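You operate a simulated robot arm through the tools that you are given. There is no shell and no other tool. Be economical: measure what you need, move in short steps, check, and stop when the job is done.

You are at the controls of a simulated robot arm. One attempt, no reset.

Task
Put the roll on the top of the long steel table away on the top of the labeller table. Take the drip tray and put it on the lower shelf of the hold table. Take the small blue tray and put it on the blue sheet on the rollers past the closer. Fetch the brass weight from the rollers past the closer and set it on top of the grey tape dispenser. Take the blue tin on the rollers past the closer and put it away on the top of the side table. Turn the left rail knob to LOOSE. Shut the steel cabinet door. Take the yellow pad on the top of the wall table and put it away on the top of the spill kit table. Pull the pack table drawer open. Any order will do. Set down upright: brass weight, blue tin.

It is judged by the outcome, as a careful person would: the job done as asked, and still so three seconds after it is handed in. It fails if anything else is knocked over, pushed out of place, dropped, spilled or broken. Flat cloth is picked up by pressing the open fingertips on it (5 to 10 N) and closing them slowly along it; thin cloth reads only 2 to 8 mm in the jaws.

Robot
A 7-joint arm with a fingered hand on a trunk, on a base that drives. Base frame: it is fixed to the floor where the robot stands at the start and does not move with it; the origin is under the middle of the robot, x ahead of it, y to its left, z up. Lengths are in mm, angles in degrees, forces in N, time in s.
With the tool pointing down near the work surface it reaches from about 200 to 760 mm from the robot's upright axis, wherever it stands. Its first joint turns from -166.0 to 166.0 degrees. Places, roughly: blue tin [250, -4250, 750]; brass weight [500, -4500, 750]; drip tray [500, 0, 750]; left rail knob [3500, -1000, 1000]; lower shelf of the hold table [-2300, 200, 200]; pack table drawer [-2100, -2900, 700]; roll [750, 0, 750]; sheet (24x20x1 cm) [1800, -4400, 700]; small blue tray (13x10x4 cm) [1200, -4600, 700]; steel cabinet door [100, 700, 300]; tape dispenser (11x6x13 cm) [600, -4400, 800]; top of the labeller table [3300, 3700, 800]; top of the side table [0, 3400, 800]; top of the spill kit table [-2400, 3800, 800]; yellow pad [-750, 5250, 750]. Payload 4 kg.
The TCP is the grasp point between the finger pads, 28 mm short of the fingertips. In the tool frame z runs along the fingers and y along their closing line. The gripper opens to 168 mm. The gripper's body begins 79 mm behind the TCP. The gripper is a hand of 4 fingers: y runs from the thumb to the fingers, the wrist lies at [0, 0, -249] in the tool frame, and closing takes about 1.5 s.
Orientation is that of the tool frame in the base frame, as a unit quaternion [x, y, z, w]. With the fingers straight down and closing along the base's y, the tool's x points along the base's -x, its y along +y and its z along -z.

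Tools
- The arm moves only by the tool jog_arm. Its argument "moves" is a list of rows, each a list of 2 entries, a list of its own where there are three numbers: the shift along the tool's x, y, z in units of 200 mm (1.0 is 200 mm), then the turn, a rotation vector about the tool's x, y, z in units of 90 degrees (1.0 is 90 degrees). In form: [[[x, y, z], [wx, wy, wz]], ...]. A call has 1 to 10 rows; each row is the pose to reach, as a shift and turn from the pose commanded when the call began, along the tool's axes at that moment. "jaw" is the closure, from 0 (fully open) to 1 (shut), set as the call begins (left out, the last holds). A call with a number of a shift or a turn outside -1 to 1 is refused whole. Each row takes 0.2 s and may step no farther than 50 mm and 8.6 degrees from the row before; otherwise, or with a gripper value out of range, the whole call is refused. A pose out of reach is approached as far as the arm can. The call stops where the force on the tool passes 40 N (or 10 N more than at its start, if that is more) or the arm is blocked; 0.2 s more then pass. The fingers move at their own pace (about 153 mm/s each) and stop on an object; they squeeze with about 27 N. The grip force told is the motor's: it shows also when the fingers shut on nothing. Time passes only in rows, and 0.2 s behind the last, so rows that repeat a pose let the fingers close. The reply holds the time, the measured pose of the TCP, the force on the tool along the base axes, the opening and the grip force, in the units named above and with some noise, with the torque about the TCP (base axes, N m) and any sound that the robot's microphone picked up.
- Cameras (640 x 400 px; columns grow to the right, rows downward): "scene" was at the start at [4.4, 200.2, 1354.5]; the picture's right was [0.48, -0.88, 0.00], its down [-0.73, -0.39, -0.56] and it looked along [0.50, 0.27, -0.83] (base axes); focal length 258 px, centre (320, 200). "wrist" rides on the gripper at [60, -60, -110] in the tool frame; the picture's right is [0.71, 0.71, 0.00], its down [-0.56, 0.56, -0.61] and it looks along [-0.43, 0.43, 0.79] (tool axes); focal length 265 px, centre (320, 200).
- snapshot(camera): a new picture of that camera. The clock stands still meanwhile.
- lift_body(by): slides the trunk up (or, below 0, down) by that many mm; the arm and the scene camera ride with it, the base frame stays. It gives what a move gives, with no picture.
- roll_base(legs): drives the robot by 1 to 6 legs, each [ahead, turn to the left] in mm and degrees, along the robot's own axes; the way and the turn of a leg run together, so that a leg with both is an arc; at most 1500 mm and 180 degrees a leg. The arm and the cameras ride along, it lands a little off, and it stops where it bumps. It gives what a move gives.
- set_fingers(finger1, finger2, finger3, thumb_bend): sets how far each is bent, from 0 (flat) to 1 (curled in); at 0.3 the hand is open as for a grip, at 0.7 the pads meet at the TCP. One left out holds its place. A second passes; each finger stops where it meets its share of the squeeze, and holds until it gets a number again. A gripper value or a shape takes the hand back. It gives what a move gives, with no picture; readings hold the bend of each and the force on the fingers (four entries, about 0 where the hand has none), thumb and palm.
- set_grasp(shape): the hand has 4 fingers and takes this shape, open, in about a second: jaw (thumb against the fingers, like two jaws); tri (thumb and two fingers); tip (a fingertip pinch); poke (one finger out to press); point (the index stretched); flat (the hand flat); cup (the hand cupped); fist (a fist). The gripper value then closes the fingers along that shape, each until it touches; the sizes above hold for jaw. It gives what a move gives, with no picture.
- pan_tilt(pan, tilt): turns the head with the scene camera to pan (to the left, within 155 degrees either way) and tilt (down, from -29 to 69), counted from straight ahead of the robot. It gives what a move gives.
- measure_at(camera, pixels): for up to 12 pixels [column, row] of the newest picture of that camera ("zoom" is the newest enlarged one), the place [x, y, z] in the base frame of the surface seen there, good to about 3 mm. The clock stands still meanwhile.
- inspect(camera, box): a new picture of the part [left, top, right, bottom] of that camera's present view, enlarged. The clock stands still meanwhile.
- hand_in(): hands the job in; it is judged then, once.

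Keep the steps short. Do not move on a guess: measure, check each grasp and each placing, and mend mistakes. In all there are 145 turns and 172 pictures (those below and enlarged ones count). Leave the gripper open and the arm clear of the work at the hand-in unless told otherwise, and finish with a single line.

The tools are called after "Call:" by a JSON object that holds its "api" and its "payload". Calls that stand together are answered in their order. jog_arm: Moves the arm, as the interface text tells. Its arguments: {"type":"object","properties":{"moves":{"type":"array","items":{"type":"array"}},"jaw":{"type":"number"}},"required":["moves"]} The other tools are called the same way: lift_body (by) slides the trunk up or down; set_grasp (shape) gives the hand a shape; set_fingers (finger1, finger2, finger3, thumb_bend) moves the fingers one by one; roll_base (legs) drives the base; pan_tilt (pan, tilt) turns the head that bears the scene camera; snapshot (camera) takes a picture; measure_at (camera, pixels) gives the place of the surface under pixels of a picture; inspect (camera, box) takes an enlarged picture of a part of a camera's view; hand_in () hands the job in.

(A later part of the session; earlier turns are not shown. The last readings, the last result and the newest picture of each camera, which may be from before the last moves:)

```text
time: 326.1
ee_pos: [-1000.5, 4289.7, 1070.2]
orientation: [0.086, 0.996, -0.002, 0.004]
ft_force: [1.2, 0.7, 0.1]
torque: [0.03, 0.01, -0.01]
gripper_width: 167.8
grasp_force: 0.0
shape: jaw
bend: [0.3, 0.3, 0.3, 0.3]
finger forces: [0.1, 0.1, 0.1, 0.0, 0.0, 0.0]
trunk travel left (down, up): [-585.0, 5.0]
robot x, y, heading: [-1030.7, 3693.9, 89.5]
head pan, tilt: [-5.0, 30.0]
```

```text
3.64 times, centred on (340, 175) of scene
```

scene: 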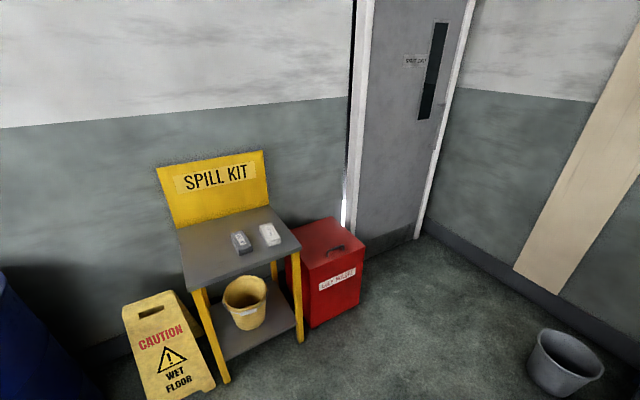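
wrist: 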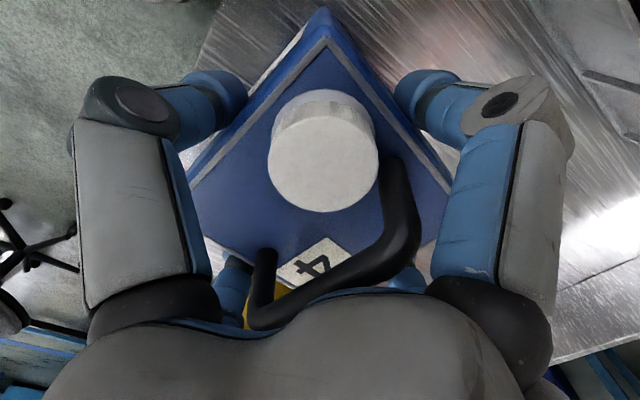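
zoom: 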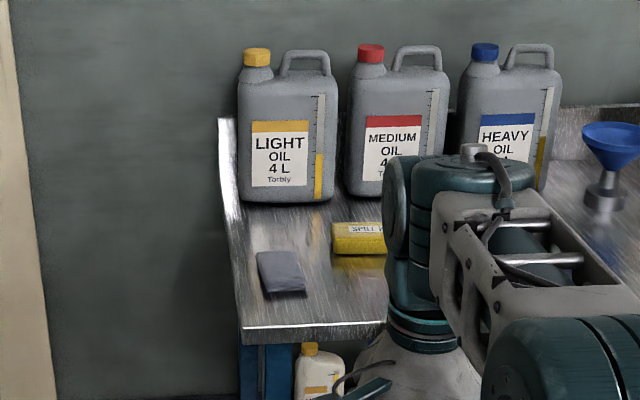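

The yellow pad is at zoom (358,238). I measure it and the table.

Call:
{"api": "measure_at", "payload": {"camera": "zoom", "pixels": [[335, 228], [345, 225], [380, 225], [335, 250], [380, 250], [360, 240], [330, 270], [280, 270], [250, 330], [350, 330], [290, 190], [360, 185]]}}

```text
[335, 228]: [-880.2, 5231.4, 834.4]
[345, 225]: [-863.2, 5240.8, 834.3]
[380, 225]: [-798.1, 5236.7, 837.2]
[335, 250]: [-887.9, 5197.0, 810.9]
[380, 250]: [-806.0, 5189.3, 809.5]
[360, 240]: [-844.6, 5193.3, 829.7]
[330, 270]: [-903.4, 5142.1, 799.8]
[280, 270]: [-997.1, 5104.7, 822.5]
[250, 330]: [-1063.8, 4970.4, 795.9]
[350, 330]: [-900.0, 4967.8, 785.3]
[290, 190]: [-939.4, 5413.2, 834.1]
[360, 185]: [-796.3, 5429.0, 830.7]
```

Pad: front face y≈5190, z 799–836, x from -890 to the right. I retract the hand 100 mm, drive 900 mm forward, and look again.

Call:
{"api": "jog_arm", "payload": {"moves": [[[-0.03, -0.17, 0], [0, 0, 0]], [[-0.06, -0.33, 0], [0, 0, 0]], [[-0.085, -0.49, 0], [0, 0, 0]]]}}

Call:
{"api": "roll_base", "payload": {"legs": [[0, -8], [900, 0], [0, 8]]}}

Call:
{"api": "pan_tilt", "payload": {"pan": 0, "tilt": 45}}

Call:
{"api": "snapshot", "payload": {"camera": "scene"}}

Call:
{"api": "snapshot", "payload": {"camera": "wrist"}}

```text
time: 326.9
ee_pos: [-999.6, 4189.2, 1070.0]
orientation: [0.087, 0.996, -0.001, 0.002]
ft_force: [0.1, 0.4, 0.1]
torque: [0.01, -0.04, 0.01]
gripper_width: 167.7
grasp_force: 0.1
shape: jaw
bend: [0.3, 0.3, 0.3, 0.3]
finger forces: [0.1, 0.0, 0.0, 0.0, 0.1, 0.0]
trunk travel left (down, up): [-585.0, 5.0]
robot x, y, heading: [-1033.9, 3694.4, 89.7]
head pan, tilt: [-5.0, 30.0]
```

```text
time: 332.9
ee_pos: [-865.5, 5072.7, 1070.1]
orientation: [0.088, 0.996, -0.002, 0.003]
ft_force: [0.2, 0.2, -0.6]
torque: [0.02, -0.03, -0.02]
gripper_width: 167.9
grasp_force: 0.1
shape: jaw
bend: [0.3, 0.3, 0.3, 0.3]
finger forces: [0.0, 0.1, 0.0, 0.0, 0.0, 0.1]
trunk travel left (down, up): [-585.0, 5.0]
robot x, y, heading: [-902.5, 4575.6, 89.3]
head pan, tilt: [-5.0, 30.0]
```

```text
time: 333.6
ee_pos: [-866.1, 5072.3, 1071.0]
orientation: [0.087, 0.996, -0.002, 0.003]
ft_force: [0.7, 0.7, -0.6]
torque: [-0.01, 0.0, 0.02]
gripper_width: 167.9
grasp_force: 0.2
shape: jaw
bend: [0.3, 0.3, 0.3, 0.3]
finger forces: [0.0, 0.0, 0.1, 0.0, 0.0, 0.0]
trunk travel left (down, up): [-585.0, 5.0]
robot x, y, heading: [-897.7, 4576.6, 89.4]
head pan, tilt: [0.0, 45.0]
```

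```text
61 pictures are left
```

scene: 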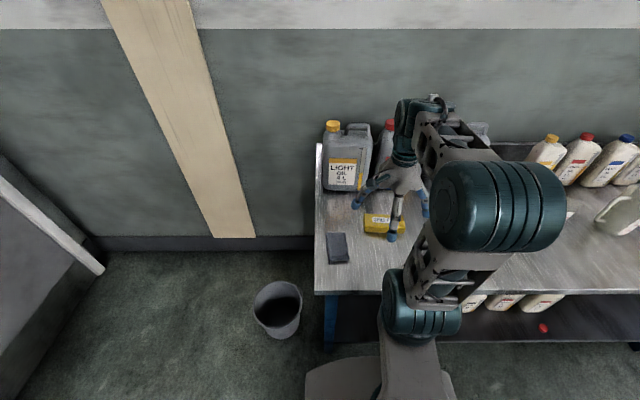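

```text
60 pictures are left
```

wrist: 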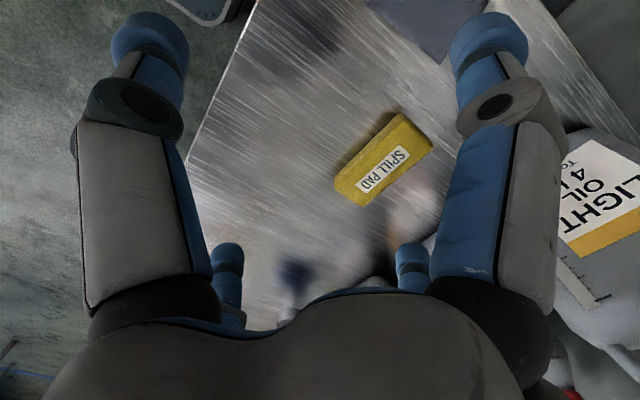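

The pad "SPILL PAD" is fully in the wrist view: corners (401,112), (432,142), (370,204), (336,177). I measure.

Call:
{"api": "measure_at", "payload": {"camera": "wrist", "pixels": [[402, 115], [430, 142], [368, 193], [338, 177], [384, 155], [395, 170], [365, 150], [350, 193], [415, 180], [470, 230], [520, 200]]}}

```text
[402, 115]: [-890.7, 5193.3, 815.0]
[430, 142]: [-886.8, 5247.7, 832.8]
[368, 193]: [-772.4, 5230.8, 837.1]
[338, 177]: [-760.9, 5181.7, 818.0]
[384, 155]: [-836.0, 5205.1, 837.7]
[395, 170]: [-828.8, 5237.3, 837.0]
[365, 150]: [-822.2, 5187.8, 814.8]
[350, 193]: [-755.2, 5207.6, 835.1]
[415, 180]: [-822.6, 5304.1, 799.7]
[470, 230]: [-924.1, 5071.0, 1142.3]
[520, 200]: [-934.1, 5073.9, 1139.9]
```

Pad centre ≈(-823,5215), 130×53, top z 837. I move above it, align 5°, and come down to z≈900.

Call:
{"api": "jog_arm", "payload": {"moves": [[[-0.02, 0.18, 0.1], [0, 0, -0.02]], [[-0.04, 0.37, 0.2], [0, 0, -0.055]], [[-0.065, 0.56, 0.3], [0, 0, -0.055]], [[-0.09, 0.74, 0.4], [0, 0, -0.055]], [[-0.09, 0.74, 0.63], [0, 0, -0.055]], [[-0.09, 0.74, 0.85], [0, 0, -0.055]]]}}

Call:
{"api": "snapshot", "payload": {"camera": "wrist"}}

Call:
{"api": "inspect", "payload": {"camera": "scene", "box": [310, 120, 470, 260]}}

```text
time: 335.0
ee_pos: [-821.1, 5216.4, 901.2]
orientation: [0.044, 0.999, -0.002, 0.002]
ft_force: [0.4, -0.1, 0.2]
torque: [-0.02, 0.01, -0.02]
gripper_width: 167.7
grasp_force: 0.1
shape: jaw
bend: [0.3, 0.3, 0.3, 0.3]
finger forces: [0.0, 0.0, 0.0, 0.0, 0.0, 0.0]
trunk travel left (down, up): [-585.0, 5.0]
robot x, y, heading: [-898.6, 4574.7, 89.2]
head pan, tilt: [0.0, 45.0]
```

```text
59 pictures are left
```

wrist: 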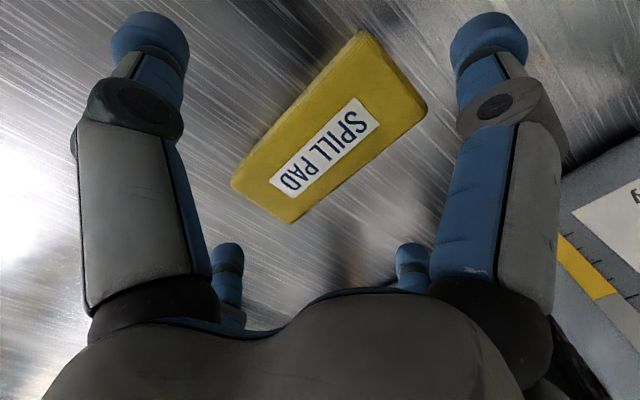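

```text
2.86 times, centred on (390, 190) of scene
```

zoom: 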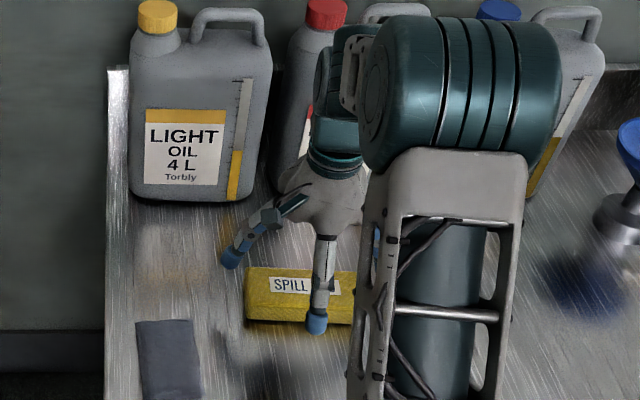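

Aligned. I descend to z≈826 and close.

Call:
{"api": "jog_arm", "payload": {"moves": [[[0, 0, 0.15], [0, 0, 0]], [[0, 0, 0.28], [0, 0, 0]], [[0, 0, 0.375], [0, 0, 0]]]}}

Call:
{"api": "jog_arm", "payload": {"moves": [[[0, 0, 0], [0, 0, 0]], [[0, 0, 0], [0, 0, 0]], [[0, 0, 0], [0, 0, 0]], [[0, 0, 0], [0, 0, 0]], [[0, 0, 0], [0, 0, 0]], [[0, 0, 0], [0, 0, 0]]], "jaw": 0.9}}

Call:
{"api": "snapshot", "payload": {"camera": "wrist"}}

```text
time: 335.8
ee_pos: [-820.3, 5214.6, 826.4]
orientation: [0.046, 0.999, 0.0, 0.002]
ft_force: [0.9, 0.1, 6.9]
torque: [0.06, 0.16, 0.02]
gripper_width: 168.1
grasp_force: 0.0
shape: jaw
bend: [0.3, 0.3, 0.29, 0.3]
finger forces: [2.7, 1.5, 0.9, 0.1, 1.2, 0.0]
trunk travel left (down, up): [-585.0, 5.0]
robot x, y, heading: [-897.7, 4575.4, 89.5]
head pan, tilt: [0.0, 45.0]
```

```text
time: 337.2
ee_pos: [-820.6, 5212.9, 828.2]
orientation: [0.044, 0.999, 0.0, 0.003]
ft_force: [-0.3, -4.4, 25.7]
torque: [1.18, -0.05, 0.05]
gripper_width: 88.5
grasp_force: 26.3
shape: jaw
bend: [0.16, 0.81, 0.16, 0.41]
finger forces: [55.3, 56.3, 55.9, 0.0, 7.9, 0.0]
trunk travel left (down, up): [-585.0, 5.0]
robot x, y, heading: [-903.0, 4577.4, 89.7]
head pan, tilt: [0.0, 45.0]
```

```text
57 pictures are left
```

wrist: 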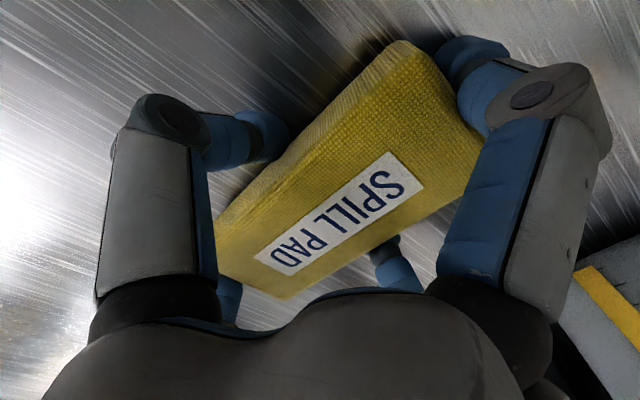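

The ends are clamped hard by finger1/3; the others press the table a little (26 N). I raise 15 mm and look.

Call:
{"api": "jog_arm", "payload": {"moves": [[[0, 0, -0.025], [0, 0, 0]], [[0, 0, -0.05], [0, 0, 0]], [[0, 0, -0.08], [0, 0, 0]], [[0, 0, -0.1], [0, 0, 0]], [[0, 0, -0.1], [0, 0, 0]]]}}

Call:
{"api": "snapshot", "payload": {"camera": "wrist"}}

Call:
{"api": "inspect", "payload": {"camera": "scene", "box": [310, 120, 470, 260]}}

```text
time: 338.4
ee_pos: [-822.0, 5214.5, 846.7]
orientation: [0.046, 0.999, -0.002, 0.003]
ft_force: [-0.4, 0.2, -0.5]
torque: [-0.03, 0.0, 0.03]
gripper_width: 88.5
grasp_force: 27.2
shape: jaw
bend: [0.16, 0.8, 0.16, 0.41]
finger forces: [55.8, 20.3, 56.4, 0.1, 7.7, 0.1]
trunk travel left (down, up): [-585.0, 5.0]
robot x, y, heading: [-895.7, 4578.7, 89.2]
head pan, tilt: [0.0, 45.0]
```

```text
56 pictures are left
```

wrist: 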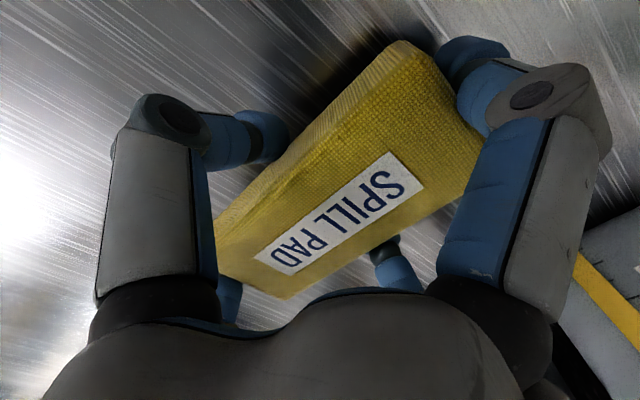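

```text
2.86 times, centred on (390, 190) of scene
```

zoom: 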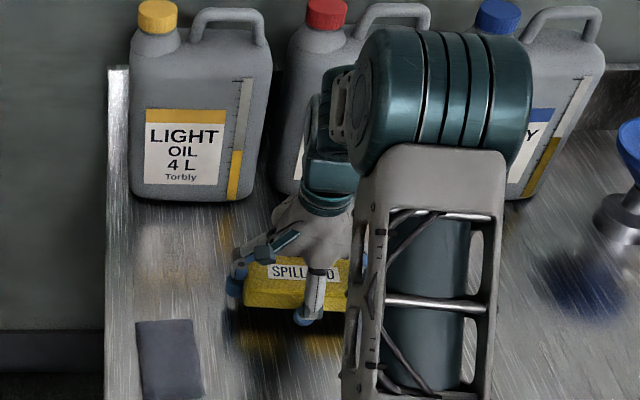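

The pad is held. I raise it, back away and drive toward the spill kit table.

Call:
{"api": "jog_arm", "payload": {"moves": [[[0, 0, -0.2], [0, 0, 0]], [[0, 0, -0.4], [0, 0, 0]], [[0, 0, -0.6], [0, 0, 0]], [[0, 0, -0.8], [0, 0, 0]]]}}

Call:
{"api": "roll_base", "payload": {"legs": [[-850, 0], [0, 90], [450, 0]]}}

Call:
{"api": "pan_tilt", "payload": {"pan": 0, "tilt": 35}}

Call:
{"api": "snapshot", "payload": {"camera": "scene"}}

```text
time: 339.4
ee_pos: [-821.5, 5215.0, 1005.2]
orientation: [0.046, 0.999, -0.002, 0.003]
ft_force: [-0.6, -0.5, -0.3]
torque: [-0.01, -0.01, 0.01]
gripper_width: 88.1
grasp_force: 27.5
shape: jaw
bend: [0.16, 0.8, 0.16, 0.41]
finger forces: [56.0, 20.4, 56.4, 0.1, 7.8, 0.1]
trunk travel left (down, up): [-585.0, 5.0]
robot x, y, heading: [-899.1, 4571.9, 89.4]
head pan, tilt: [0.0, 45.0]
```

```text
time: 344.5
ee_pos: [-849.7, 4375.4, 1005.0]
orientation: [0.032, 0.999, -0.002, 0.002]
ft_force: [0.8, -0.3, -1.2]
torque: [-0.02, 0.01, -0.01]
gripper_width: 88.4
grasp_force: 27.1
shape: jaw
bend: [0.16, 0.8, 0.16, 0.41]
finger forces: [56.0, 20.3, 56.6, 0.1, 7.9, 0.0]
trunk travel left (down, up): [-585.0, 5.0]
robot x, y, heading: [-908.2, 3737.0, 92.4]
head pan, tilt: [0.0, 45.0]
stopped in leg 2: the robot was blocked; the commanded pose is now the measured one
```

```text
time: 345.2
ee_pos: [-850.3, 4376.6, 1005.2]
orientation: [0.032, 0.999, -0.001, 0.003]
ft_force: [-0.5, -0.5, -0.9]
torque: [-0.01, -0.01, -0.01]
gripper_width: 88.4
grasp_force: 26.4
shape: jaw
bend: [0.16, 0.8, 0.16, 0.41]
finger forces: [56.0, 20.3, 56.5, 0.0, 7.9, 0.0]
trunk travel left (down, up): [-585.0, 5.0]
robot x, y, heading: [-910.3, 3737.8, 92.6]
head pan, tilt: [0.0, 35.0]
```

```text
54 pictures are left
```

scene: 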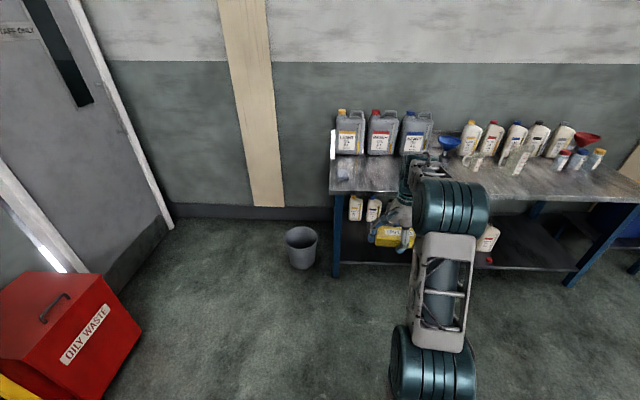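

The base touched the side table's end while turning. I drive forward 420 mm clear of it, then turn left and look.

Call:
{"api": "roll_base", "payload": {"legs": [[420, 0], [0, 88], [400, 0]]}}

Call:
{"api": "pan_tilt", "payload": {"pan": 0, "tilt": 40}}

Call:
{"api": "snapshot", "payload": {"camera": "scene"}}

Call:
{"api": "pan_tilt", "payload": {"pan": 120, "tilt": 30}}

Call:
{"api": "snapshot", "payload": {"camera": "scene"}}

```text
time: 353.7
ee_pos: [-1966.6, 4240.6, 1003.8]
orientation: [-0.671, 0.741, 0.001, 0.003]
ft_force: [0.2, 0.0, -0.5]
torque: [0.03, -0.02, 0.0]
gripper_width: 88.2
grasp_force: 27.2
shape: jaw
bend: [0.16, 0.8, 0.16, 0.42]
finger forces: [55.9, 20.3, 56.3, 0.1, 7.2, 0.1]
trunk travel left (down, up): [-585.0, 5.0]
robot x, y, heading: [-1327.6, 4153.3, -179.7]
head pan, tilt: [0.0, 35.0]
```

```text
time: 354.3
ee_pos: [-1966.0, 4241.8, 1005.6]
orientation: [-0.671, 0.741, 0.001, 0.003]
ft_force: [-0.5, -1.5, -0.4]
torque: [-0.03, 0.04, 0.02]
gripper_width: 88.2
grasp_force: 26.4
shape: jaw
bend: [0.16, 0.8, 0.16, 0.42]
finger forces: [55.8, 20.3, 56.3, 0.0, 7.3, 0.1]
trunk travel left (down, up): [-585.0, 5.0]
robot x, y, heading: [-1329.5, 4150.5, -179.6]
head pan, tilt: [0.0, 40.0]
```

```text
53 pictures are left
```

scene: 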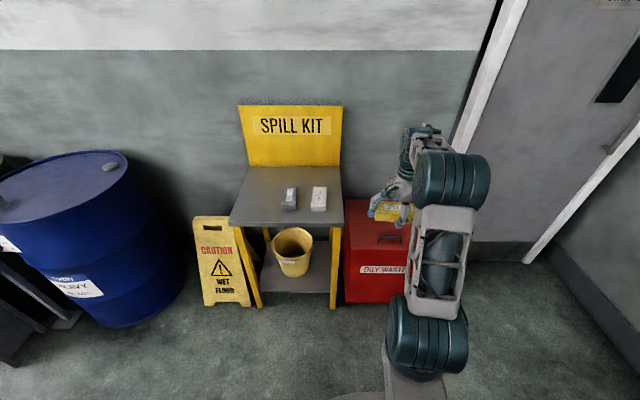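

```text
time: 356.3
ee_pos: [-1965.6, 4242.3, 1004.9]
orientation: [-0.671, 0.742, 0.001, 0.003]
ft_force: [0.6, 0.1, -0.5]
torque: [-0.05, 0.03, 0.0]
gripper_width: 88.2
grasp_force: 27.2
shape: jaw
bend: [0.16, 0.8, 0.16, 0.42]
finger forces: [55.8, 20.3, 56.3, 0.0, 7.3, 0.0]
trunk travel left (down, up): [-585.0, 5.0]
robot x, y, heading: [-1325.9, 4153.4, -180.0]
head pan, tilt: [120.0, 30.0]
```

```text
52 pictures are left
```

scene: 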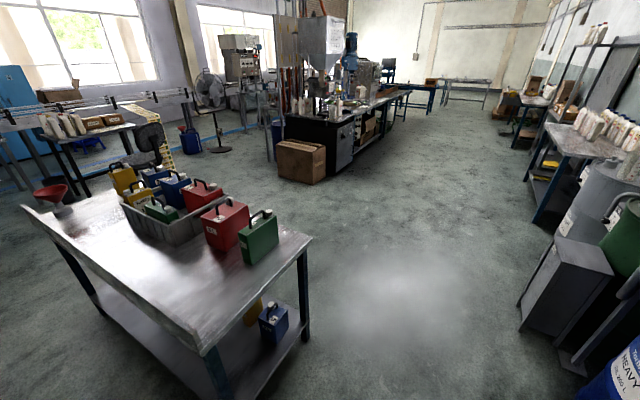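

All good there. I shift in front of the spill kit table.

Call:
{"api": "roll_base", "payload": {"legs": [[0, 45], [500, 0], [0, -45]]}}

Call:
{"api": "pan_tilt", "payload": {"pan": 0, "tilt": 45}}

Call:
{"api": "snapshot", "payload": {"camera": "scene"}}

Call:
{"api": "measure_at", "payload": {"camera": "scene", "pixels": [[220, 200], [250, 220], [260, 190], [290, 220], [240, 240]]}}

```text
time: 363.4
ee_pos: [-2321.4, 3892.8, 1005.2]
orientation: [-0.667, 0.745, 0.0, 0.003]
ft_force: [-0.2, 0.0, 0.1]
torque: [0.0, -0.01, 0.01]
gripper_width: 88.2
grasp_force: 27.0
shape: jaw
bend: [0.16, 0.8, 0.16, 0.42]
finger forces: [55.6, 20.4, 56.2, 0.0, 6.7, 0.0]
trunk travel left (down, up): [-585.0, 5.0]
robot x, y, heading: [-1682.0, 3798.4, 179.5]
head pan, tilt: [120.0, 30.0]
```

```text
time: 365.4
ee_pos: [-2320.9, 3892.9, 1004.6]
orientation: [-0.667, 0.745, 0.0, 0.003]
ft_force: [-0.6, 0.5, 0.0]
torque: [-0.03, -0.04, -0.02]
gripper_width: 88.1
grasp_force: 27.1
shape: jaw
bend: [0.16, 0.8, 0.16, 0.42]
finger forces: [55.6, 20.4, 56.2, 0.1, 6.8, 0.0]
trunk travel left (down, up): [-585.0, 5.0]
robot x, y, heading: [-1685.6, 3802.5, 179.7]
head pan, tilt: [0.0, 45.0]
```

```text
51 pictures are left
```

scene: 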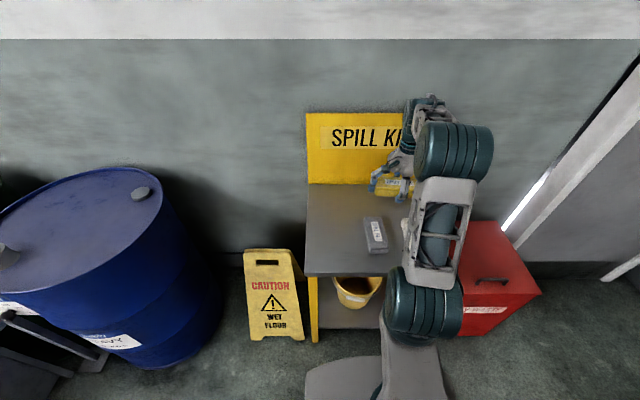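

```text
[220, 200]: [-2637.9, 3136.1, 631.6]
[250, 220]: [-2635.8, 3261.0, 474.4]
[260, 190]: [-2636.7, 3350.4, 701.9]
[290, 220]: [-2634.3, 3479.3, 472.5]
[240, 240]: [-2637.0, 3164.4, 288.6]
```

The free area is left of the small box. I move over (-2385,3705) and come down to z≈830.

Call:
{"api": "jog_arm", "payload": {"moves": [[[0.2, 0.045, 0], [0, 0, 0]], [[0.4, 0.09, 0], [0, 0, 0]], [[0.6, 0.135, 0], [0, 0, 0]], [[0.8, 0.18, 0], [0, 0, 0]], [[0.97, 0.215, 0], [0, 0, 0]]]}}

Call:
{"api": "jog_arm", "payload": {"moves": [[[0, 0, 0.22], [0, 0, 0]], [[0, 0, 0.44], [0, 0, 0]], [[0, 0, 0.66], [0, 0, 0]], [[0, 0, 0.86], [0, 0, 0]]]}}

Call:
{"api": "inspect", "payload": {"camera": "scene", "box": [280, 130, 460, 290]}}

Call:
{"api": "snapshot", "payload": {"camera": "wrist"}}

```text
time: 366.6
ee_pos: [-2385.6, 3704.2, 1003.0]
orientation: [-0.667, 0.745, 0.001, 0.003]
ft_force: [0.5, -0.2, -1.4]
torque: [0.01, 0.01, -0.01]
gripper_width: 88.0
grasp_force: 27.8
shape: jaw
bend: [0.16, 0.8, 0.16, 0.42]
finger forces: [55.3, 20.4, 56.0, 0.1, 6.8, 0.0]
trunk travel left (down, up): [-585.0, 5.0]
robot x, y, heading: [-1684.0, 3800.7, 179.8]
head pan, tilt: [0.0, 45.0]
```

```text
time: 367.6
ee_pos: [-2385.6, 3706.1, 831.3]
orientation: [-0.667, 0.745, 0.001, 0.003]
ft_force: [0.1, -0.3, -0.1]
torque: [0.01, 0.01, 0.0]
gripper_width: 88.0
grasp_force: 27.4
shape: jaw
bend: [0.16, 0.8, 0.16, 0.42]
finger forces: [55.6, 20.3, 56.0, 0.0, 7.0, 0.1]
trunk travel left (down, up): [-585.0, 5.0]
robot x, y, heading: [-1682.9, 3796.8, 179.4]
head pan, tilt: [0.0, 45.0]
```

```text
2.50 times, centred on (370, 210) of scene
```

zoom: 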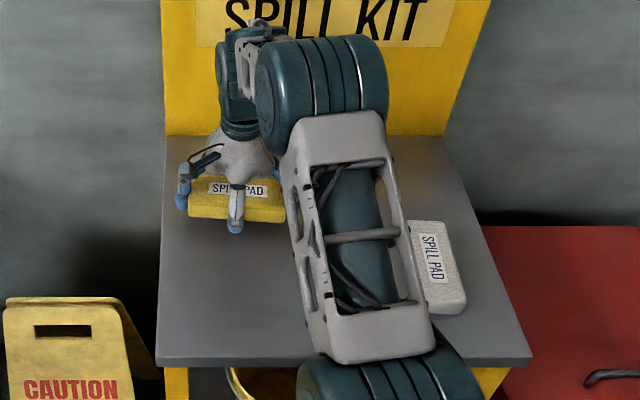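

```text
49 pictures are left
```

wrist: 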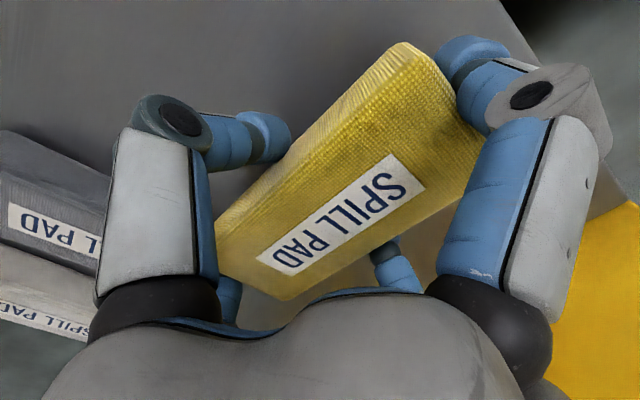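

Over the free area. I lower to contact.

Call:
{"api": "jog_arm", "payload": {"moves": [[[0, 0, 0.05], [0, 0, 0]], [[0, 0, 0.085], [0, 0, 0]], [[0, 0, 0.105], [0, 0, 0]], [[0, 0, 0.115], [0, 0, 0]], [[0, 0, 0.115], [0, 0, 0]]]}}

```text
time: 368.8
ee_pos: [-2385.9, 3706.3, 808.4]
orientation: [-0.667, 0.745, 0.001, 0.003]
ft_force: [-0.2, -0.4, 0.0]
torque: [-0.02, 0.03, 0.02]
gripper_width: 88.0
grasp_force: 26.9
shape: jaw
bend: [0.16, 0.8, 0.16, 0.42]
finger forces: [55.6, 21.3, 56.1, 0.0, 7.0, 0.0]
trunk travel left (down, up): [-585.0, 5.0]
robot x, y, heading: [-1686.3, 3796.1, 179.6]
head pan, tilt: [0.0, 45.0]
```

No clear contact yet; 4 mm lower.

Call:
{"api": "jog_arm", "payload": {"moves": [[[0, 0, 0.01], [0, 0, 0]], [[0, 0, 0.02], [0, 0, 0]], [[0, 0, 0.02], [0, 0, 0]]]}}

Call:
{"api": "jog_arm", "payload": {"moves": [[[0, 0, 0], [0, 0, 0]], [[0, 0, 0], [0, 0, 0]], [[0, 0, 0], [0, 0, 0]], [[0, 0, -0.02], [0, 0, 0]], [[0, 0, -0.1], [0, 0, 0]], [[0, 0, -0.3], [0, 0, 0]], [[0, 0, -0.5], [0, 0, 0]], [[0, 0, -0.7], [0, 0, 0]], [[0, 0, -0.9], [0, 0, 0]]], "jaw": 0}}

Call:
{"api": "snapshot", "payload": {"camera": "wrist"}}

Call:
{"api": "inspect", "payload": {"camera": "scene", "box": [280, 130, 460, 290]}}

```text
time: 369.6
ee_pos: [-2385.3, 3706.1, 808.7]
orientation: [-0.667, 0.745, 0.003, 0.0]
ft_force: [-1.1, -0.1, 22.8]
torque: [0.08, 1.13, -0.01]
gripper_width: 88.4
grasp_force: 26.7
shape: jaw
bend: [0.16, 0.81, 0.16, 0.42]
finger forces: [55.3, 46.9, 55.7, 0.0, 6.7, 0.0]
trunk travel left (down, up): [-585.0, 5.0]
robot x, y, heading: [-1687.9, 3798.4, 179.7]
head pan, tilt: [0.0, 45.0]
```

```text
time: 370.0
ee_pos: [-2387.3, 3705.4, 808.5]
orientation: [-0.668, 0.744, 0.002, 0.001]
ft_force: [4.8, 0.3, 10.9]
torque: [0.0, 0.57, -0.06]
gripper_width: 167.2
grasp_force: 0.0
shape: jaw
bend: [0.3, 0.32, 0.3, 0.3]
finger forces: [1.3, 8.6, 0.4, 0.0, 0.1, 0.0]
trunk travel left (down, up): [-585.0, 5.0]
robot x, y, heading: [-1684.8, 3797.8, 179.7]
head pan, tilt: [0.0, 45.0]
stopped in row 2: the force on the tool passed its limit at 46 N (the readings are from after the stop); the commanded pose is now the measured one
```

```text
48 pictures are left
```

wrist: 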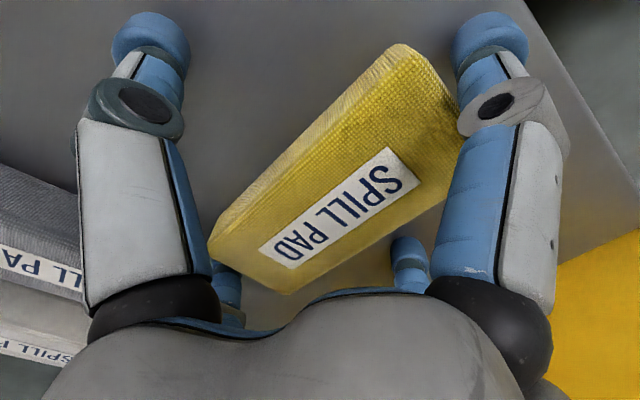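

```text
2.50 times, centred on (370, 210) of scene
```

zoom: 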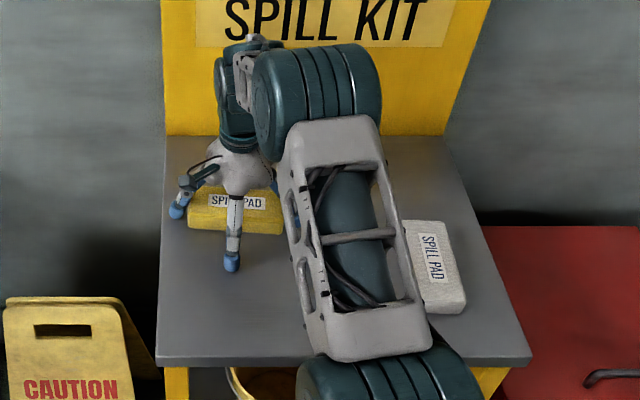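

The fingers are open and the pad lies on the table. I rise 180 mm and check.

Call:
{"api": "jog_arm", "payload": {"moves": [[[0, 0, -0.1], [0, 0, 0]], [[0, 0, -0.3], [0, 0, 0]], [[0, 0, -0.5], [0, 0, 0]], [[0, 0, -0.7], [0, 0, 0]], [[0, 0, -0.9], [0, 0, 0]]]}}

Call:
{"api": "inspect", "payload": {"camera": "scene", "box": [280, 130, 460, 290]}}

Call:
{"api": "roll_base", "payload": {"legs": [[-450, 0]]}}

Call:
{"api": "snapshot", "payload": {"camera": "scene"}}

```text
time: 371.2
ee_pos: [-2386.4, 3704.6, 988.3]
orientation: [-0.667, 0.745, 0.002, 0.001]
ft_force: [0.5, -0.3, -0.1]
torque: [0.01, -0.04, 0.01]
gripper_width: 167.9
grasp_force: 0.0
shape: jaw
bend: [0.3, 0.3, 0.3, 0.3]
finger forces: [0.0, 0.0, 0.1, 0.0, 0.0, 0.1]
trunk travel left (down, up): [-585.0, 5.0]
robot x, y, heading: [-1684.4, 3800.4, 179.5]
head pan, tilt: [0.0, 45.0]
```

```text
2.50 times, centred on (370, 210) of scene
```

zoom: 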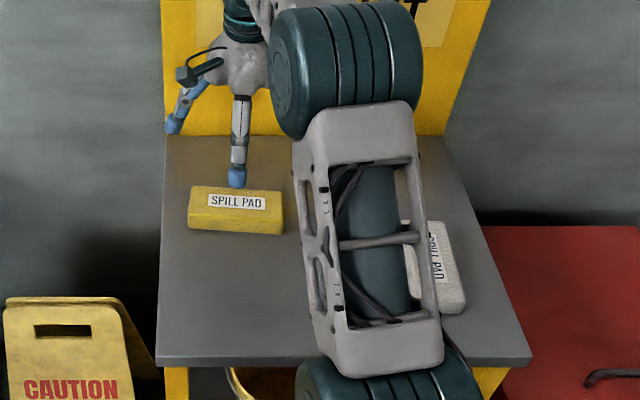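

```text
time: 373.9
ee_pos: [-1932.9, 3700.2, 987.3]
orientation: [-0.668, 0.744, 0.003, 0.0]
ft_force: [0.1, 0.4, 0.3]
torque: [0.0, 0.0, 0.01]
gripper_width: 167.9
grasp_force: 0.0
shape: jaw
bend: [0.3, 0.3, 0.3, 0.3]
finger forces: [0.1, 0.0, 0.0, 0.0, 0.0, 0.0]
trunk travel left (down, up): [-585.0, 5.0]
robot x, y, heading: [-1232.0, 3796.9, 179.8]
head pan, tilt: [0.0, 45.0]
```

```text
45 pictures are left
```

scene: 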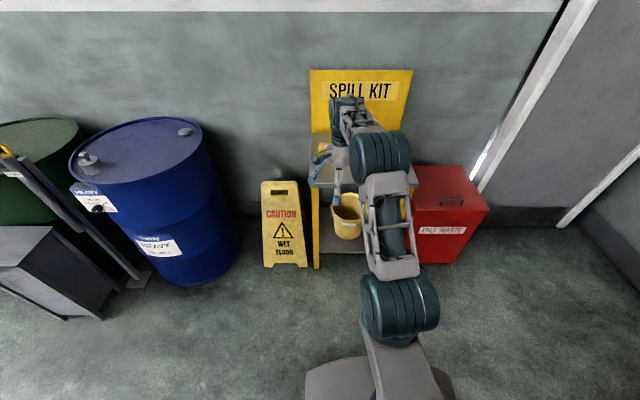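

The yellow pad is on the spill kit table. Now the roll: I retract the hand and drive back to the long steel table.

Call:
{"api": "jog_arm", "payload": {"moves": [[[0, -0.24, 0], [0, 0, 0]], [[0, -0.48, 0], [0, 0, 0]], [[0, -0.72, 0], [0, 0, 0]], [[0, -0.96, 0], [0, 0, 0]]]}}

Call:
{"api": "roll_base", "payload": {"legs": [[0, 90], [1500, 0], [1500, 0], [780, 0], [0, 91], [1180, 0]]}}

Call:
{"api": "pan_tilt", "payload": {"pan": 0, "tilt": 48}}

Call:
{"api": "snapshot", "payload": {"camera": "scene"}}

```text
time: 374.9
ee_pos: [-1740.6, 3679.4, 986.9]
orientation: [-0.668, 0.744, 0.003, 0.001]
ft_force: [-0.5, 0.1, 0.2]
torque: [0.03, 0.04, 0.01]
gripper_width: 167.7
grasp_force: 0.0
shape: jaw
bend: [0.3, 0.3, 0.3, 0.3]
finger forces: [0.1, 0.1, 0.1, 0.0, 0.1, 0.0]
trunk travel left (down, up): [-585.0, 5.0]
robot x, y, heading: [-1228.5, 3799.7, 179.7]
head pan, tilt: [0.0, 45.0]
```

```text
time: 406.4
ee_pos: [452.2, 204.2, 986.2]
orientation: [0.734, 0.679, 0.0, 0.002]
ft_force: [-0.7, -0.4, -0.4]
torque: [0.04, 0.0, 0.0]
gripper_width: 167.9
grasp_force: 0.1
shape: jaw
bend: [0.3, 0.3, 0.3, 0.3]
finger forces: [0.0, 0.0, 0.1, 0.0, 0.0, 0.1]
trunk travel left (down, up): [-585.0, 5.0]
robot x, y, heading: [-54.1, 66.7, 1.6]
head pan, tilt: [0.0, 45.0]
```

```text
time: 407.0
ee_pos: [451.8, 203.1, 985.8]
orientation: [0.734, 0.679, 0.0, 0.002]
ft_force: [-0.5, -0.4, 0.0]
torque: [-0.01, -0.01, -0.01]
gripper_width: 167.9
grasp_force: 0.0
shape: jaw
bend: [0.3, 0.3, 0.3, 0.3]
finger forces: [0.0, 0.0, 0.0, 0.0, 0.0, 0.0]
trunk travel left (down, up): [-585.0, 5.0]
robot x, y, heading: [-54.4, 72.8, 1.6]
head pan, tilt: [0.0, 48.0]
```

```text
44 pictures are left
```

scene: 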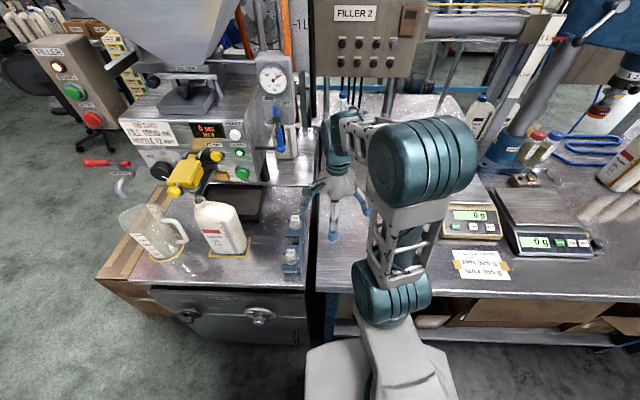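

The arm hides the roll. I move 60 mm nearer, shift the hand toward the roll and use the wrist camera.

Call:
{"api": "roll_base", "payload": {"legs": [[60, -1.5]]}}

Call:
{"api": "jog_arm", "payload": {"moves": [[[-0.16, 0.11, 0], [0, 0, 0]], [[-0.32, 0.23, 0], [0, 0, 0]], [[-0.475, 0.34, 0], [0, 0, 0]]]}}

Call:
{"api": "snapshot", "payload": {"camera": "wrist"}}

```text
time: 408.0
ee_pos: [516.7, 191.9, 984.9]
orientation: [0.742, 0.67, -0.001, 0.001]
ft_force: [-0.7, -0.3, -0.7]
torque: [-0.02, 0.01, -0.03]
gripper_width: 167.9
grasp_force: 0.0
shape: jaw
bend: [0.3, 0.3, 0.3, 0.3]
finger forces: [0.1, 0.0, 0.0, 0.1, 0.0, 0.1]
trunk travel left (down, up): [-585.0, 5.0]
robot x, y, heading: [7.5, 74.5, -0.1]
head pan, tilt: [0.0, 48.0]
```

```text
time: 408.8
ee_pos: [575.1, 88.4, 987.5]
orientation: [0.742, 0.67, 0.0, 0.003]
ft_force: [-0.4, 0.6, 0.0]
torque: [0.01, -0.02, 0.01]
gripper_width: 168.0
grasp_force: 0.1
shape: jaw
bend: [0.3, 0.3, 0.3, 0.3]
finger forces: [0.0, 0.0, 0.0, 0.1, 0.0, 0.0]
trunk travel left (down, up): [-585.0, 5.0]
robot x, y, heading: [4.6, 69.0, 0.1]
head pan, tilt: [0.0, 48.0]
```

```text
43 pictures are left
```

wrist: 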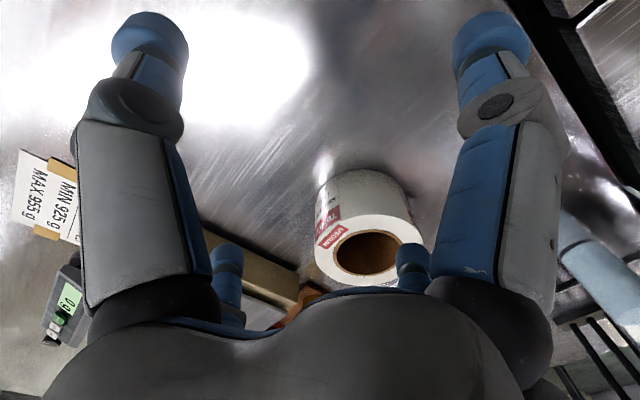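

The roll is in view. I measure its top rim and neighbours.

Call:
{"api": "measure_at", "payload": {"camera": "wrist", "pixels": [[318, 248], [345, 218], [385, 217], [345, 278], [330, 262], [322, 200], [400, 235], [370, 222], [262, 260], [300, 300], [365, 250]]}}

```text
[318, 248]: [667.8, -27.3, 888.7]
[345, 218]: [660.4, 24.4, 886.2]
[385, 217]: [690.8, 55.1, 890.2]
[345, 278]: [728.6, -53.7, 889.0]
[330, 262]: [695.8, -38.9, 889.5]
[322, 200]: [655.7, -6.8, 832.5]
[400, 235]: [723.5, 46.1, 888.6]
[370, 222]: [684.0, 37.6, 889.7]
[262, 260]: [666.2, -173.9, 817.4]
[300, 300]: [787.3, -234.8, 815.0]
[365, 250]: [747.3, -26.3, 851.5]
```

Roll: Ø≈114, centre ≈(712,2), z 799–889. I move above it and look.

Call:
{"api": "jog_arm", "payload": {"moves": [[[-0.09, 0.18, 0], [0, 0, 0]], [[-0.18, 0.36, 0], [0, 0, 0]], [[-0.27, 0.54, 0], [0, 0, 0]], [[-0.357, 0.724, 0], [0, 0, 0]], [[-0.357, 0.724, 0.15], [0, 0, 0]]]}}

Call:
{"api": "snapshot", "payload": {"camera": "wrist"}}

Call:
{"api": "measure_at", "payload": {"camera": "wrist", "pixels": [[320, 60], [250, 120], [390, 120], [320, 170], [275, 80], [365, 80], [270, 160], [370, 160]]}}

```text
time: 410.0
ee_pos: [710.1, 3.7, 958.3]
orientation: [0.743, 0.67, -0.001, 0.001]
ft_force: [0.5, -0.1, -0.8]
torque: [-0.02, 0.03, 0.01]
gripper_width: 168.1
grasp_force: 0.1
shape: jaw
bend: [0.3, 0.3, 0.3, 0.3]
finger forces: [0.0, 0.0, 0.0, 0.1, 0.0, 0.0]
trunk travel left (down, up): [-585.0, 5.0]
robot x, y, heading: [6.7, 72.0, 0.1]
head pan, tilt: [0.0, 48.0]
```

```text
42 pictures are left
```

wrist: 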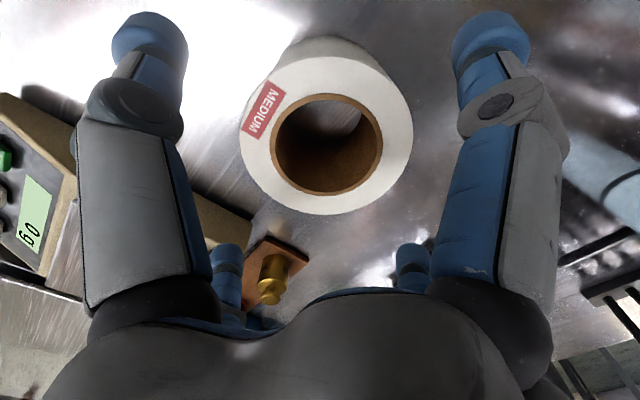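

```text
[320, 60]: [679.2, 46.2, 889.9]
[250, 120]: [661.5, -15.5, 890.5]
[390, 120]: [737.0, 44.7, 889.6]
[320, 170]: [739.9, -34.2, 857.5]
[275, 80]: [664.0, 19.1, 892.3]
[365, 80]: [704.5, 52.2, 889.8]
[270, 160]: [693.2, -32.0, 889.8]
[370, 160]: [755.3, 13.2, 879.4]
```

The roll is centred under the hand. I descend to z≈845 and close.

Call:
{"api": "jog_arm", "payload": {"moves": [[[0, 0.005, 0.2], [0, 0, 0]], [[0, 0.005, 0.4], [0, 0, 0]], [[0, 0.005, 0.565], [0, 0, 0]]]}}

Call:
{"api": "jog_arm", "payload": {"moves": [[[0, 0, 0], [0, 0, 0]], [[0, 0, 0], [0, 0, 0]], [[0, 0, 0], [0, 0, 0]], [[0, 0, 0], [0, 0, 0]], [[0, 0, 0], [0, 0, 0]]], "jaw": 0.6}}

Call:
{"api": "snapshot", "payload": {"camera": "wrist"}}

```text
time: 410.8
ee_pos: [713.9, 3.6, 847.6]
orientation: [0.742, 0.671, 0.003, 0.006]
ft_force: [5.9, -1.3, 14.5]
torque: [-0.25, -0.52, 0.12]
gripper_width: 167.9
grasp_force: 0.0
shape: jaw
bend: [0.3, 0.25, 0.29, 0.3]
finger forces: [0.1, 12.1, 2.7, 0.1, 0.1, 0.0]
trunk travel left (down, up): [-585.0, 5.0]
robot x, y, heading: [6.8, 70.6, -0.1]
head pan, tilt: [0.0, 48.0]
```

```text
time: 412.0
ee_pos: [711.9, 3.8, 845.8]
orientation: [0.742, 0.67, 0.001, 0.003]
ft_force: [7.7, -0.1, 13.4]
torque: [-0.1, -0.65, 0.07]
gripper_width: 111.2
grasp_force: 26.6
shape: jaw
bend: [0.26, 0.19, 0.25, 0.29]
finger forces: [25.0, 38.5, 26.0, 0.1, 24.0, 0.1]
trunk travel left (down, up): [-585.0, 5.0]
robot x, y, heading: [4.6, 74.3, 0.2]
head pan, tilt: [0.0, 48.0]
```

```text
41 pictures are left
```

wrist: 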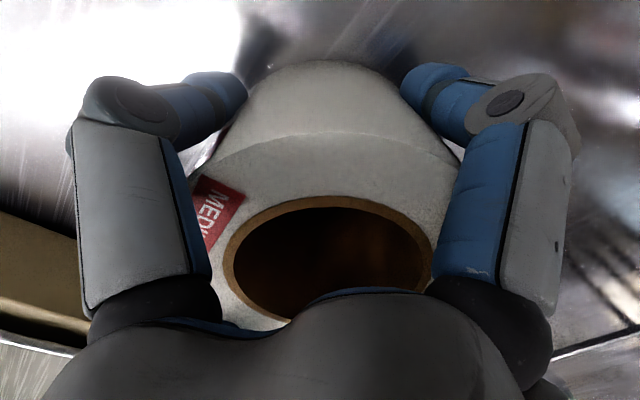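

All four fingers hold (width 111). I lift gently and check.

Call:
{"api": "jog_arm", "payload": {"moves": [[[0, 0, -0.04], [0, 0, 0]], [[0, 0, -0.1], [0, 0, 0]], [[0, 0, -0.2], [0, 0, 0]], [[0, 0, -0.4], [0, 0, 0]], [[0, 0, -0.6], [0, 0, 0]]]}}

Call:
{"api": "snapshot", "payload": {"camera": "scene"}}

```text
time: 413.2
ee_pos: [712.0, 2.7, 965.5]
orientation: [0.743, 0.669, -0.001, 0.002]
ft_force: [0.3, 0.4, -6.0]
torque: [0.0, 0.02, 0.01]
gripper_width: 111.7
grasp_force: 27.0
shape: jaw
bend: [0.26, 0.2, 0.25, 0.29]
finger forces: [25.0, 36.2, 27.0, 0.0, 26.0, 0.0]
trunk travel left (down, up): [-585.0, 5.0]
robot x, y, heading: [7.9, 69.7, 0.3]
head pan, tilt: [0.0, 48.0]
```

```text
40 pictures are left
```

scene: 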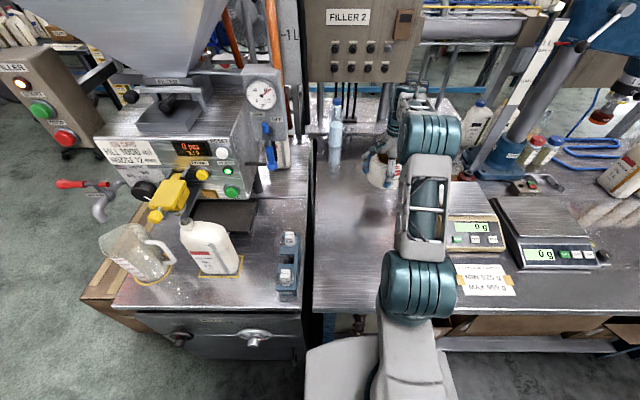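

The roll is held (0.6 kg). I back off and drive toward the labeller table, stopping to look.

Call:
{"api": "roll_base", "payload": {"legs": [[-700, 0], [0, 90], [1500, 0], [750, 0], [0, -90], [600, 0]]}}

Call:
{"api": "pan_tilt", "payload": {"pan": 20, "tilt": 20}}

Call:
{"api": "snapshot", "payload": {"camera": "scene"}}

```text
time: 438.3
ee_pos: [660.6, 2233.7, 963.6]
orientation: [0.747, 0.665, -0.001, 0.001]
ft_force: [0.0, -0.4, -6.2]
torque: [0.03, 0.01, -0.01]
gripper_width: 110.6
grasp_force: 27.5
shape: jaw
bend: [0.26, 0.2, 0.25, 0.29]
finger forces: [24.6, 35.1, 26.7, 0.0, 23.4, 0.0]
trunk travel left (down, up): [-585.0, 5.0]
robot x, y, heading: [-45.2, 2309.5, -0.9]
head pan, tilt: [0.0, 48.0]
```

```text
time: 439.2
ee_pos: [659.6, 2233.2, 964.6]
orientation: [0.746, 0.666, -0.001, 0.001]
ft_force: [0.4, -0.1, -5.9]
torque: [0.02, 0.07, 0.0]
gripper_width: 110.8
grasp_force: 26.8
shape: jaw
bend: [0.26, 0.2, 0.25, 0.29]
finger forces: [24.7, 35.1, 26.8, 0.1, 23.2, 0.0]
trunk travel left (down, up): [-585.0, 5.0]
robot x, y, heading: [-47.2, 2312.1, -0.6]
head pan, tilt: [20.0, 20.0]
```

```text
39 pictures are left
```

scene: 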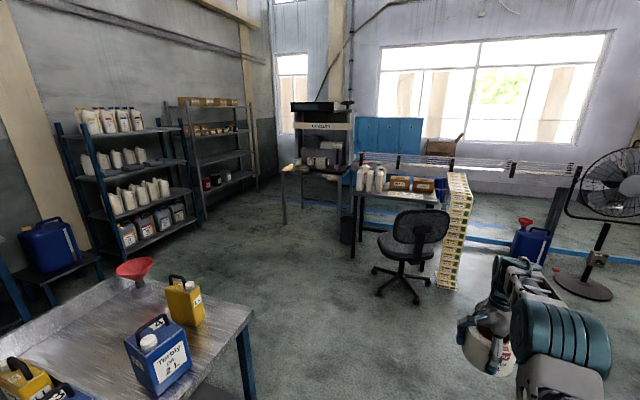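

I measure the two candidates: the desk with the tower (320,165) and the table with bottles (395,195).

Call:
{"api": "measure_at", "payload": {"camera": "scene", "pixels": [[290, 170], [320, 172], [345, 170], [285, 215], [380, 195], [430, 200], [354, 240], [420, 235], [400, 285], [460, 230], [310, 165], [350, 195]]}}

Call:
{"api": "inspect", "payload": {"camera": "scene", "box": [260, 90, 480, 230]}}

```text
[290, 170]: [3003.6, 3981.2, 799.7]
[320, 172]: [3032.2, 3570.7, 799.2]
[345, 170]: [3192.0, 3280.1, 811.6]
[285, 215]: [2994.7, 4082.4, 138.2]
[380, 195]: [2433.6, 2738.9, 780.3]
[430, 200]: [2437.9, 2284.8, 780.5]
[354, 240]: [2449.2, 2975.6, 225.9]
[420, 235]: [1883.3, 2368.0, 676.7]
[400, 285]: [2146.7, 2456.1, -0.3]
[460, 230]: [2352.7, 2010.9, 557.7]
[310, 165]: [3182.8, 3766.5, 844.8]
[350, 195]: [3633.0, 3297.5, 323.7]
```

```text
2.86 times, centred on (370, 160) of scene
```

zoom: 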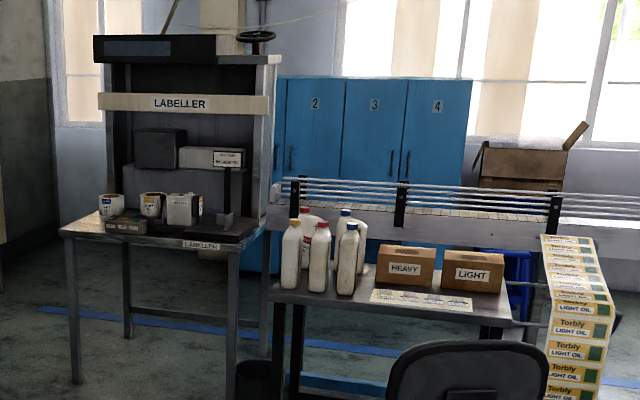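

The desk with the LABELLER tower is at x≥2990, y 3250–4080, z 799. I drive in front of it.

Call:
{"api": "roll_base", "payload": {"legs": [[990, 0], [0, 46.5], [1500, 0], [250, 0], [0, -46]]}}

Call:
{"api": "pan_tilt", "payload": {"pan": 5, "tilt": 35}}

Call:
{"api": "snapshot", "payload": {"camera": "scene"}}

```text
time: 457.1
ee_pos: [2892.1, 3481.9, 964.2]
orientation: [0.747, 0.665, -0.001, 0.001]
ft_force: [-0.2, 0.2, -5.5]
torque: [0.03, 0.03, 0.02]
gripper_width: 110.3
grasp_force: 27.4
shape: jaw
bend: [0.26, 0.2, 0.25, 0.3]
finger forces: [24.5, 34.5, 26.8, 0.1, 22.8, 0.0]
trunk travel left (down, up): [-585.0, 5.0]
robot x, y, heading: [2193.0, 3560.3, -0.4]
head pan, tilt: [20.0, 20.0]
```

```text
time: 457.9
ee_pos: [2893.4, 3481.7, 965.1]
orientation: [0.747, 0.665, 0.0, 0.002]
ft_force: [-0.5, -0.1, -6.0]
torque: [0.02, 0.07, 0.01]
gripper_width: 110.4
grasp_force: 27.2
shape: jaw
bend: [0.26, 0.2, 0.25, 0.3]
finger forces: [24.6, 34.5, 26.8, 0.0, 22.9, 0.0]
trunk travel left (down, up): [-585.0, 5.0]
robot x, y, heading: [2188.5, 3557.8, -0.3]
head pan, tilt: [5.0, 35.0]
```

```text
37 pictures are left
```

scene: 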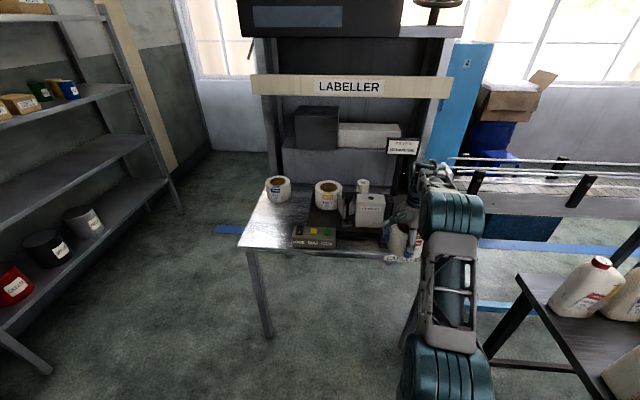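

Free space is at the table's left front, around (268,222). I zoom and measure.

Call:
{"api": "inspect", "payload": {"camera": "scene", "box": [220, 160, 440, 280]}}

Call:
{"api": "measure_at", "payload": {"camera": "scene", "pixels": [[240, 246], [255, 230], [270, 215], [285, 242], [278, 203], [294, 235], [300, 205], [318, 205], [293, 248], [262, 195], [300, 220], [420, 258]]}}

```text
2.91 times, centred on (330, 220) of scene
```

zoom: 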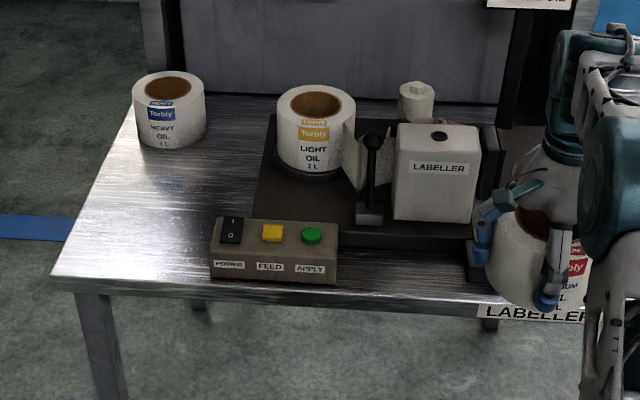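

```text
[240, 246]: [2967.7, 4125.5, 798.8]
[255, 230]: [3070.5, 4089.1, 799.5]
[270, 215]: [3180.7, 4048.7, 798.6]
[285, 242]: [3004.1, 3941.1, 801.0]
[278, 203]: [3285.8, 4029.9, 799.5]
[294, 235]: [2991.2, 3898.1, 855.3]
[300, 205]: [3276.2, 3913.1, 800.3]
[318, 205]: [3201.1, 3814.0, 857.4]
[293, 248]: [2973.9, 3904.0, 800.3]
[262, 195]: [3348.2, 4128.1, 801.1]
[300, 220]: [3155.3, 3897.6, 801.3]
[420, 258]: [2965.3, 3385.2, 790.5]
```

Target: (3115,4025) – clear of the control box (y<3900) and the other roll (x>3286). I retract the hand 200 mm and measure the shelf on the left before turning.

Call:
{"api": "measure_at", "payload": {"camera": "scene", "pixels": [[178, 203], [50, 365], [120, 130], [20, 310], [100, 270]]}}

Call:
{"api": "jog_arm", "payload": {"moves": [[[0, -0.24, 0], [0, 0, 0]], [[0, -0.48, 0], [0, 0, 0]], [[0, -0.72, 0], [0, 0, 0]], [[0, -0.96, 0], [0, 0, 0]]]}}

```text
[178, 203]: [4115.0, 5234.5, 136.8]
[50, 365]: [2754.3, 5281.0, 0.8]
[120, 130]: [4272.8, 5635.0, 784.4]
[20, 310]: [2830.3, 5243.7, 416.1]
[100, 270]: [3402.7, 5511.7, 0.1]
```

```text
time: 458.9
ee_pos: [2701.9, 3506.4, 964.7]
orientation: [0.748, 0.664, 0.0, 0.002]
ft_force: [0.1, -0.1, -5.0]
torque: [0.01, 0.02, 0.02]
gripper_width: 110.4
grasp_force: 27.2
shape: jaw
bend: [0.26, 0.2, 0.25, 0.3]
finger forces: [24.6, 34.6, 26.9, 0.0, 23.1, 0.0]
trunk travel left (down, up): [-585.0, 5.0]
robot x, y, heading: [2187.8, 3557.8, -0.8]
head pan, tilt: [5.0, 35.0]
```

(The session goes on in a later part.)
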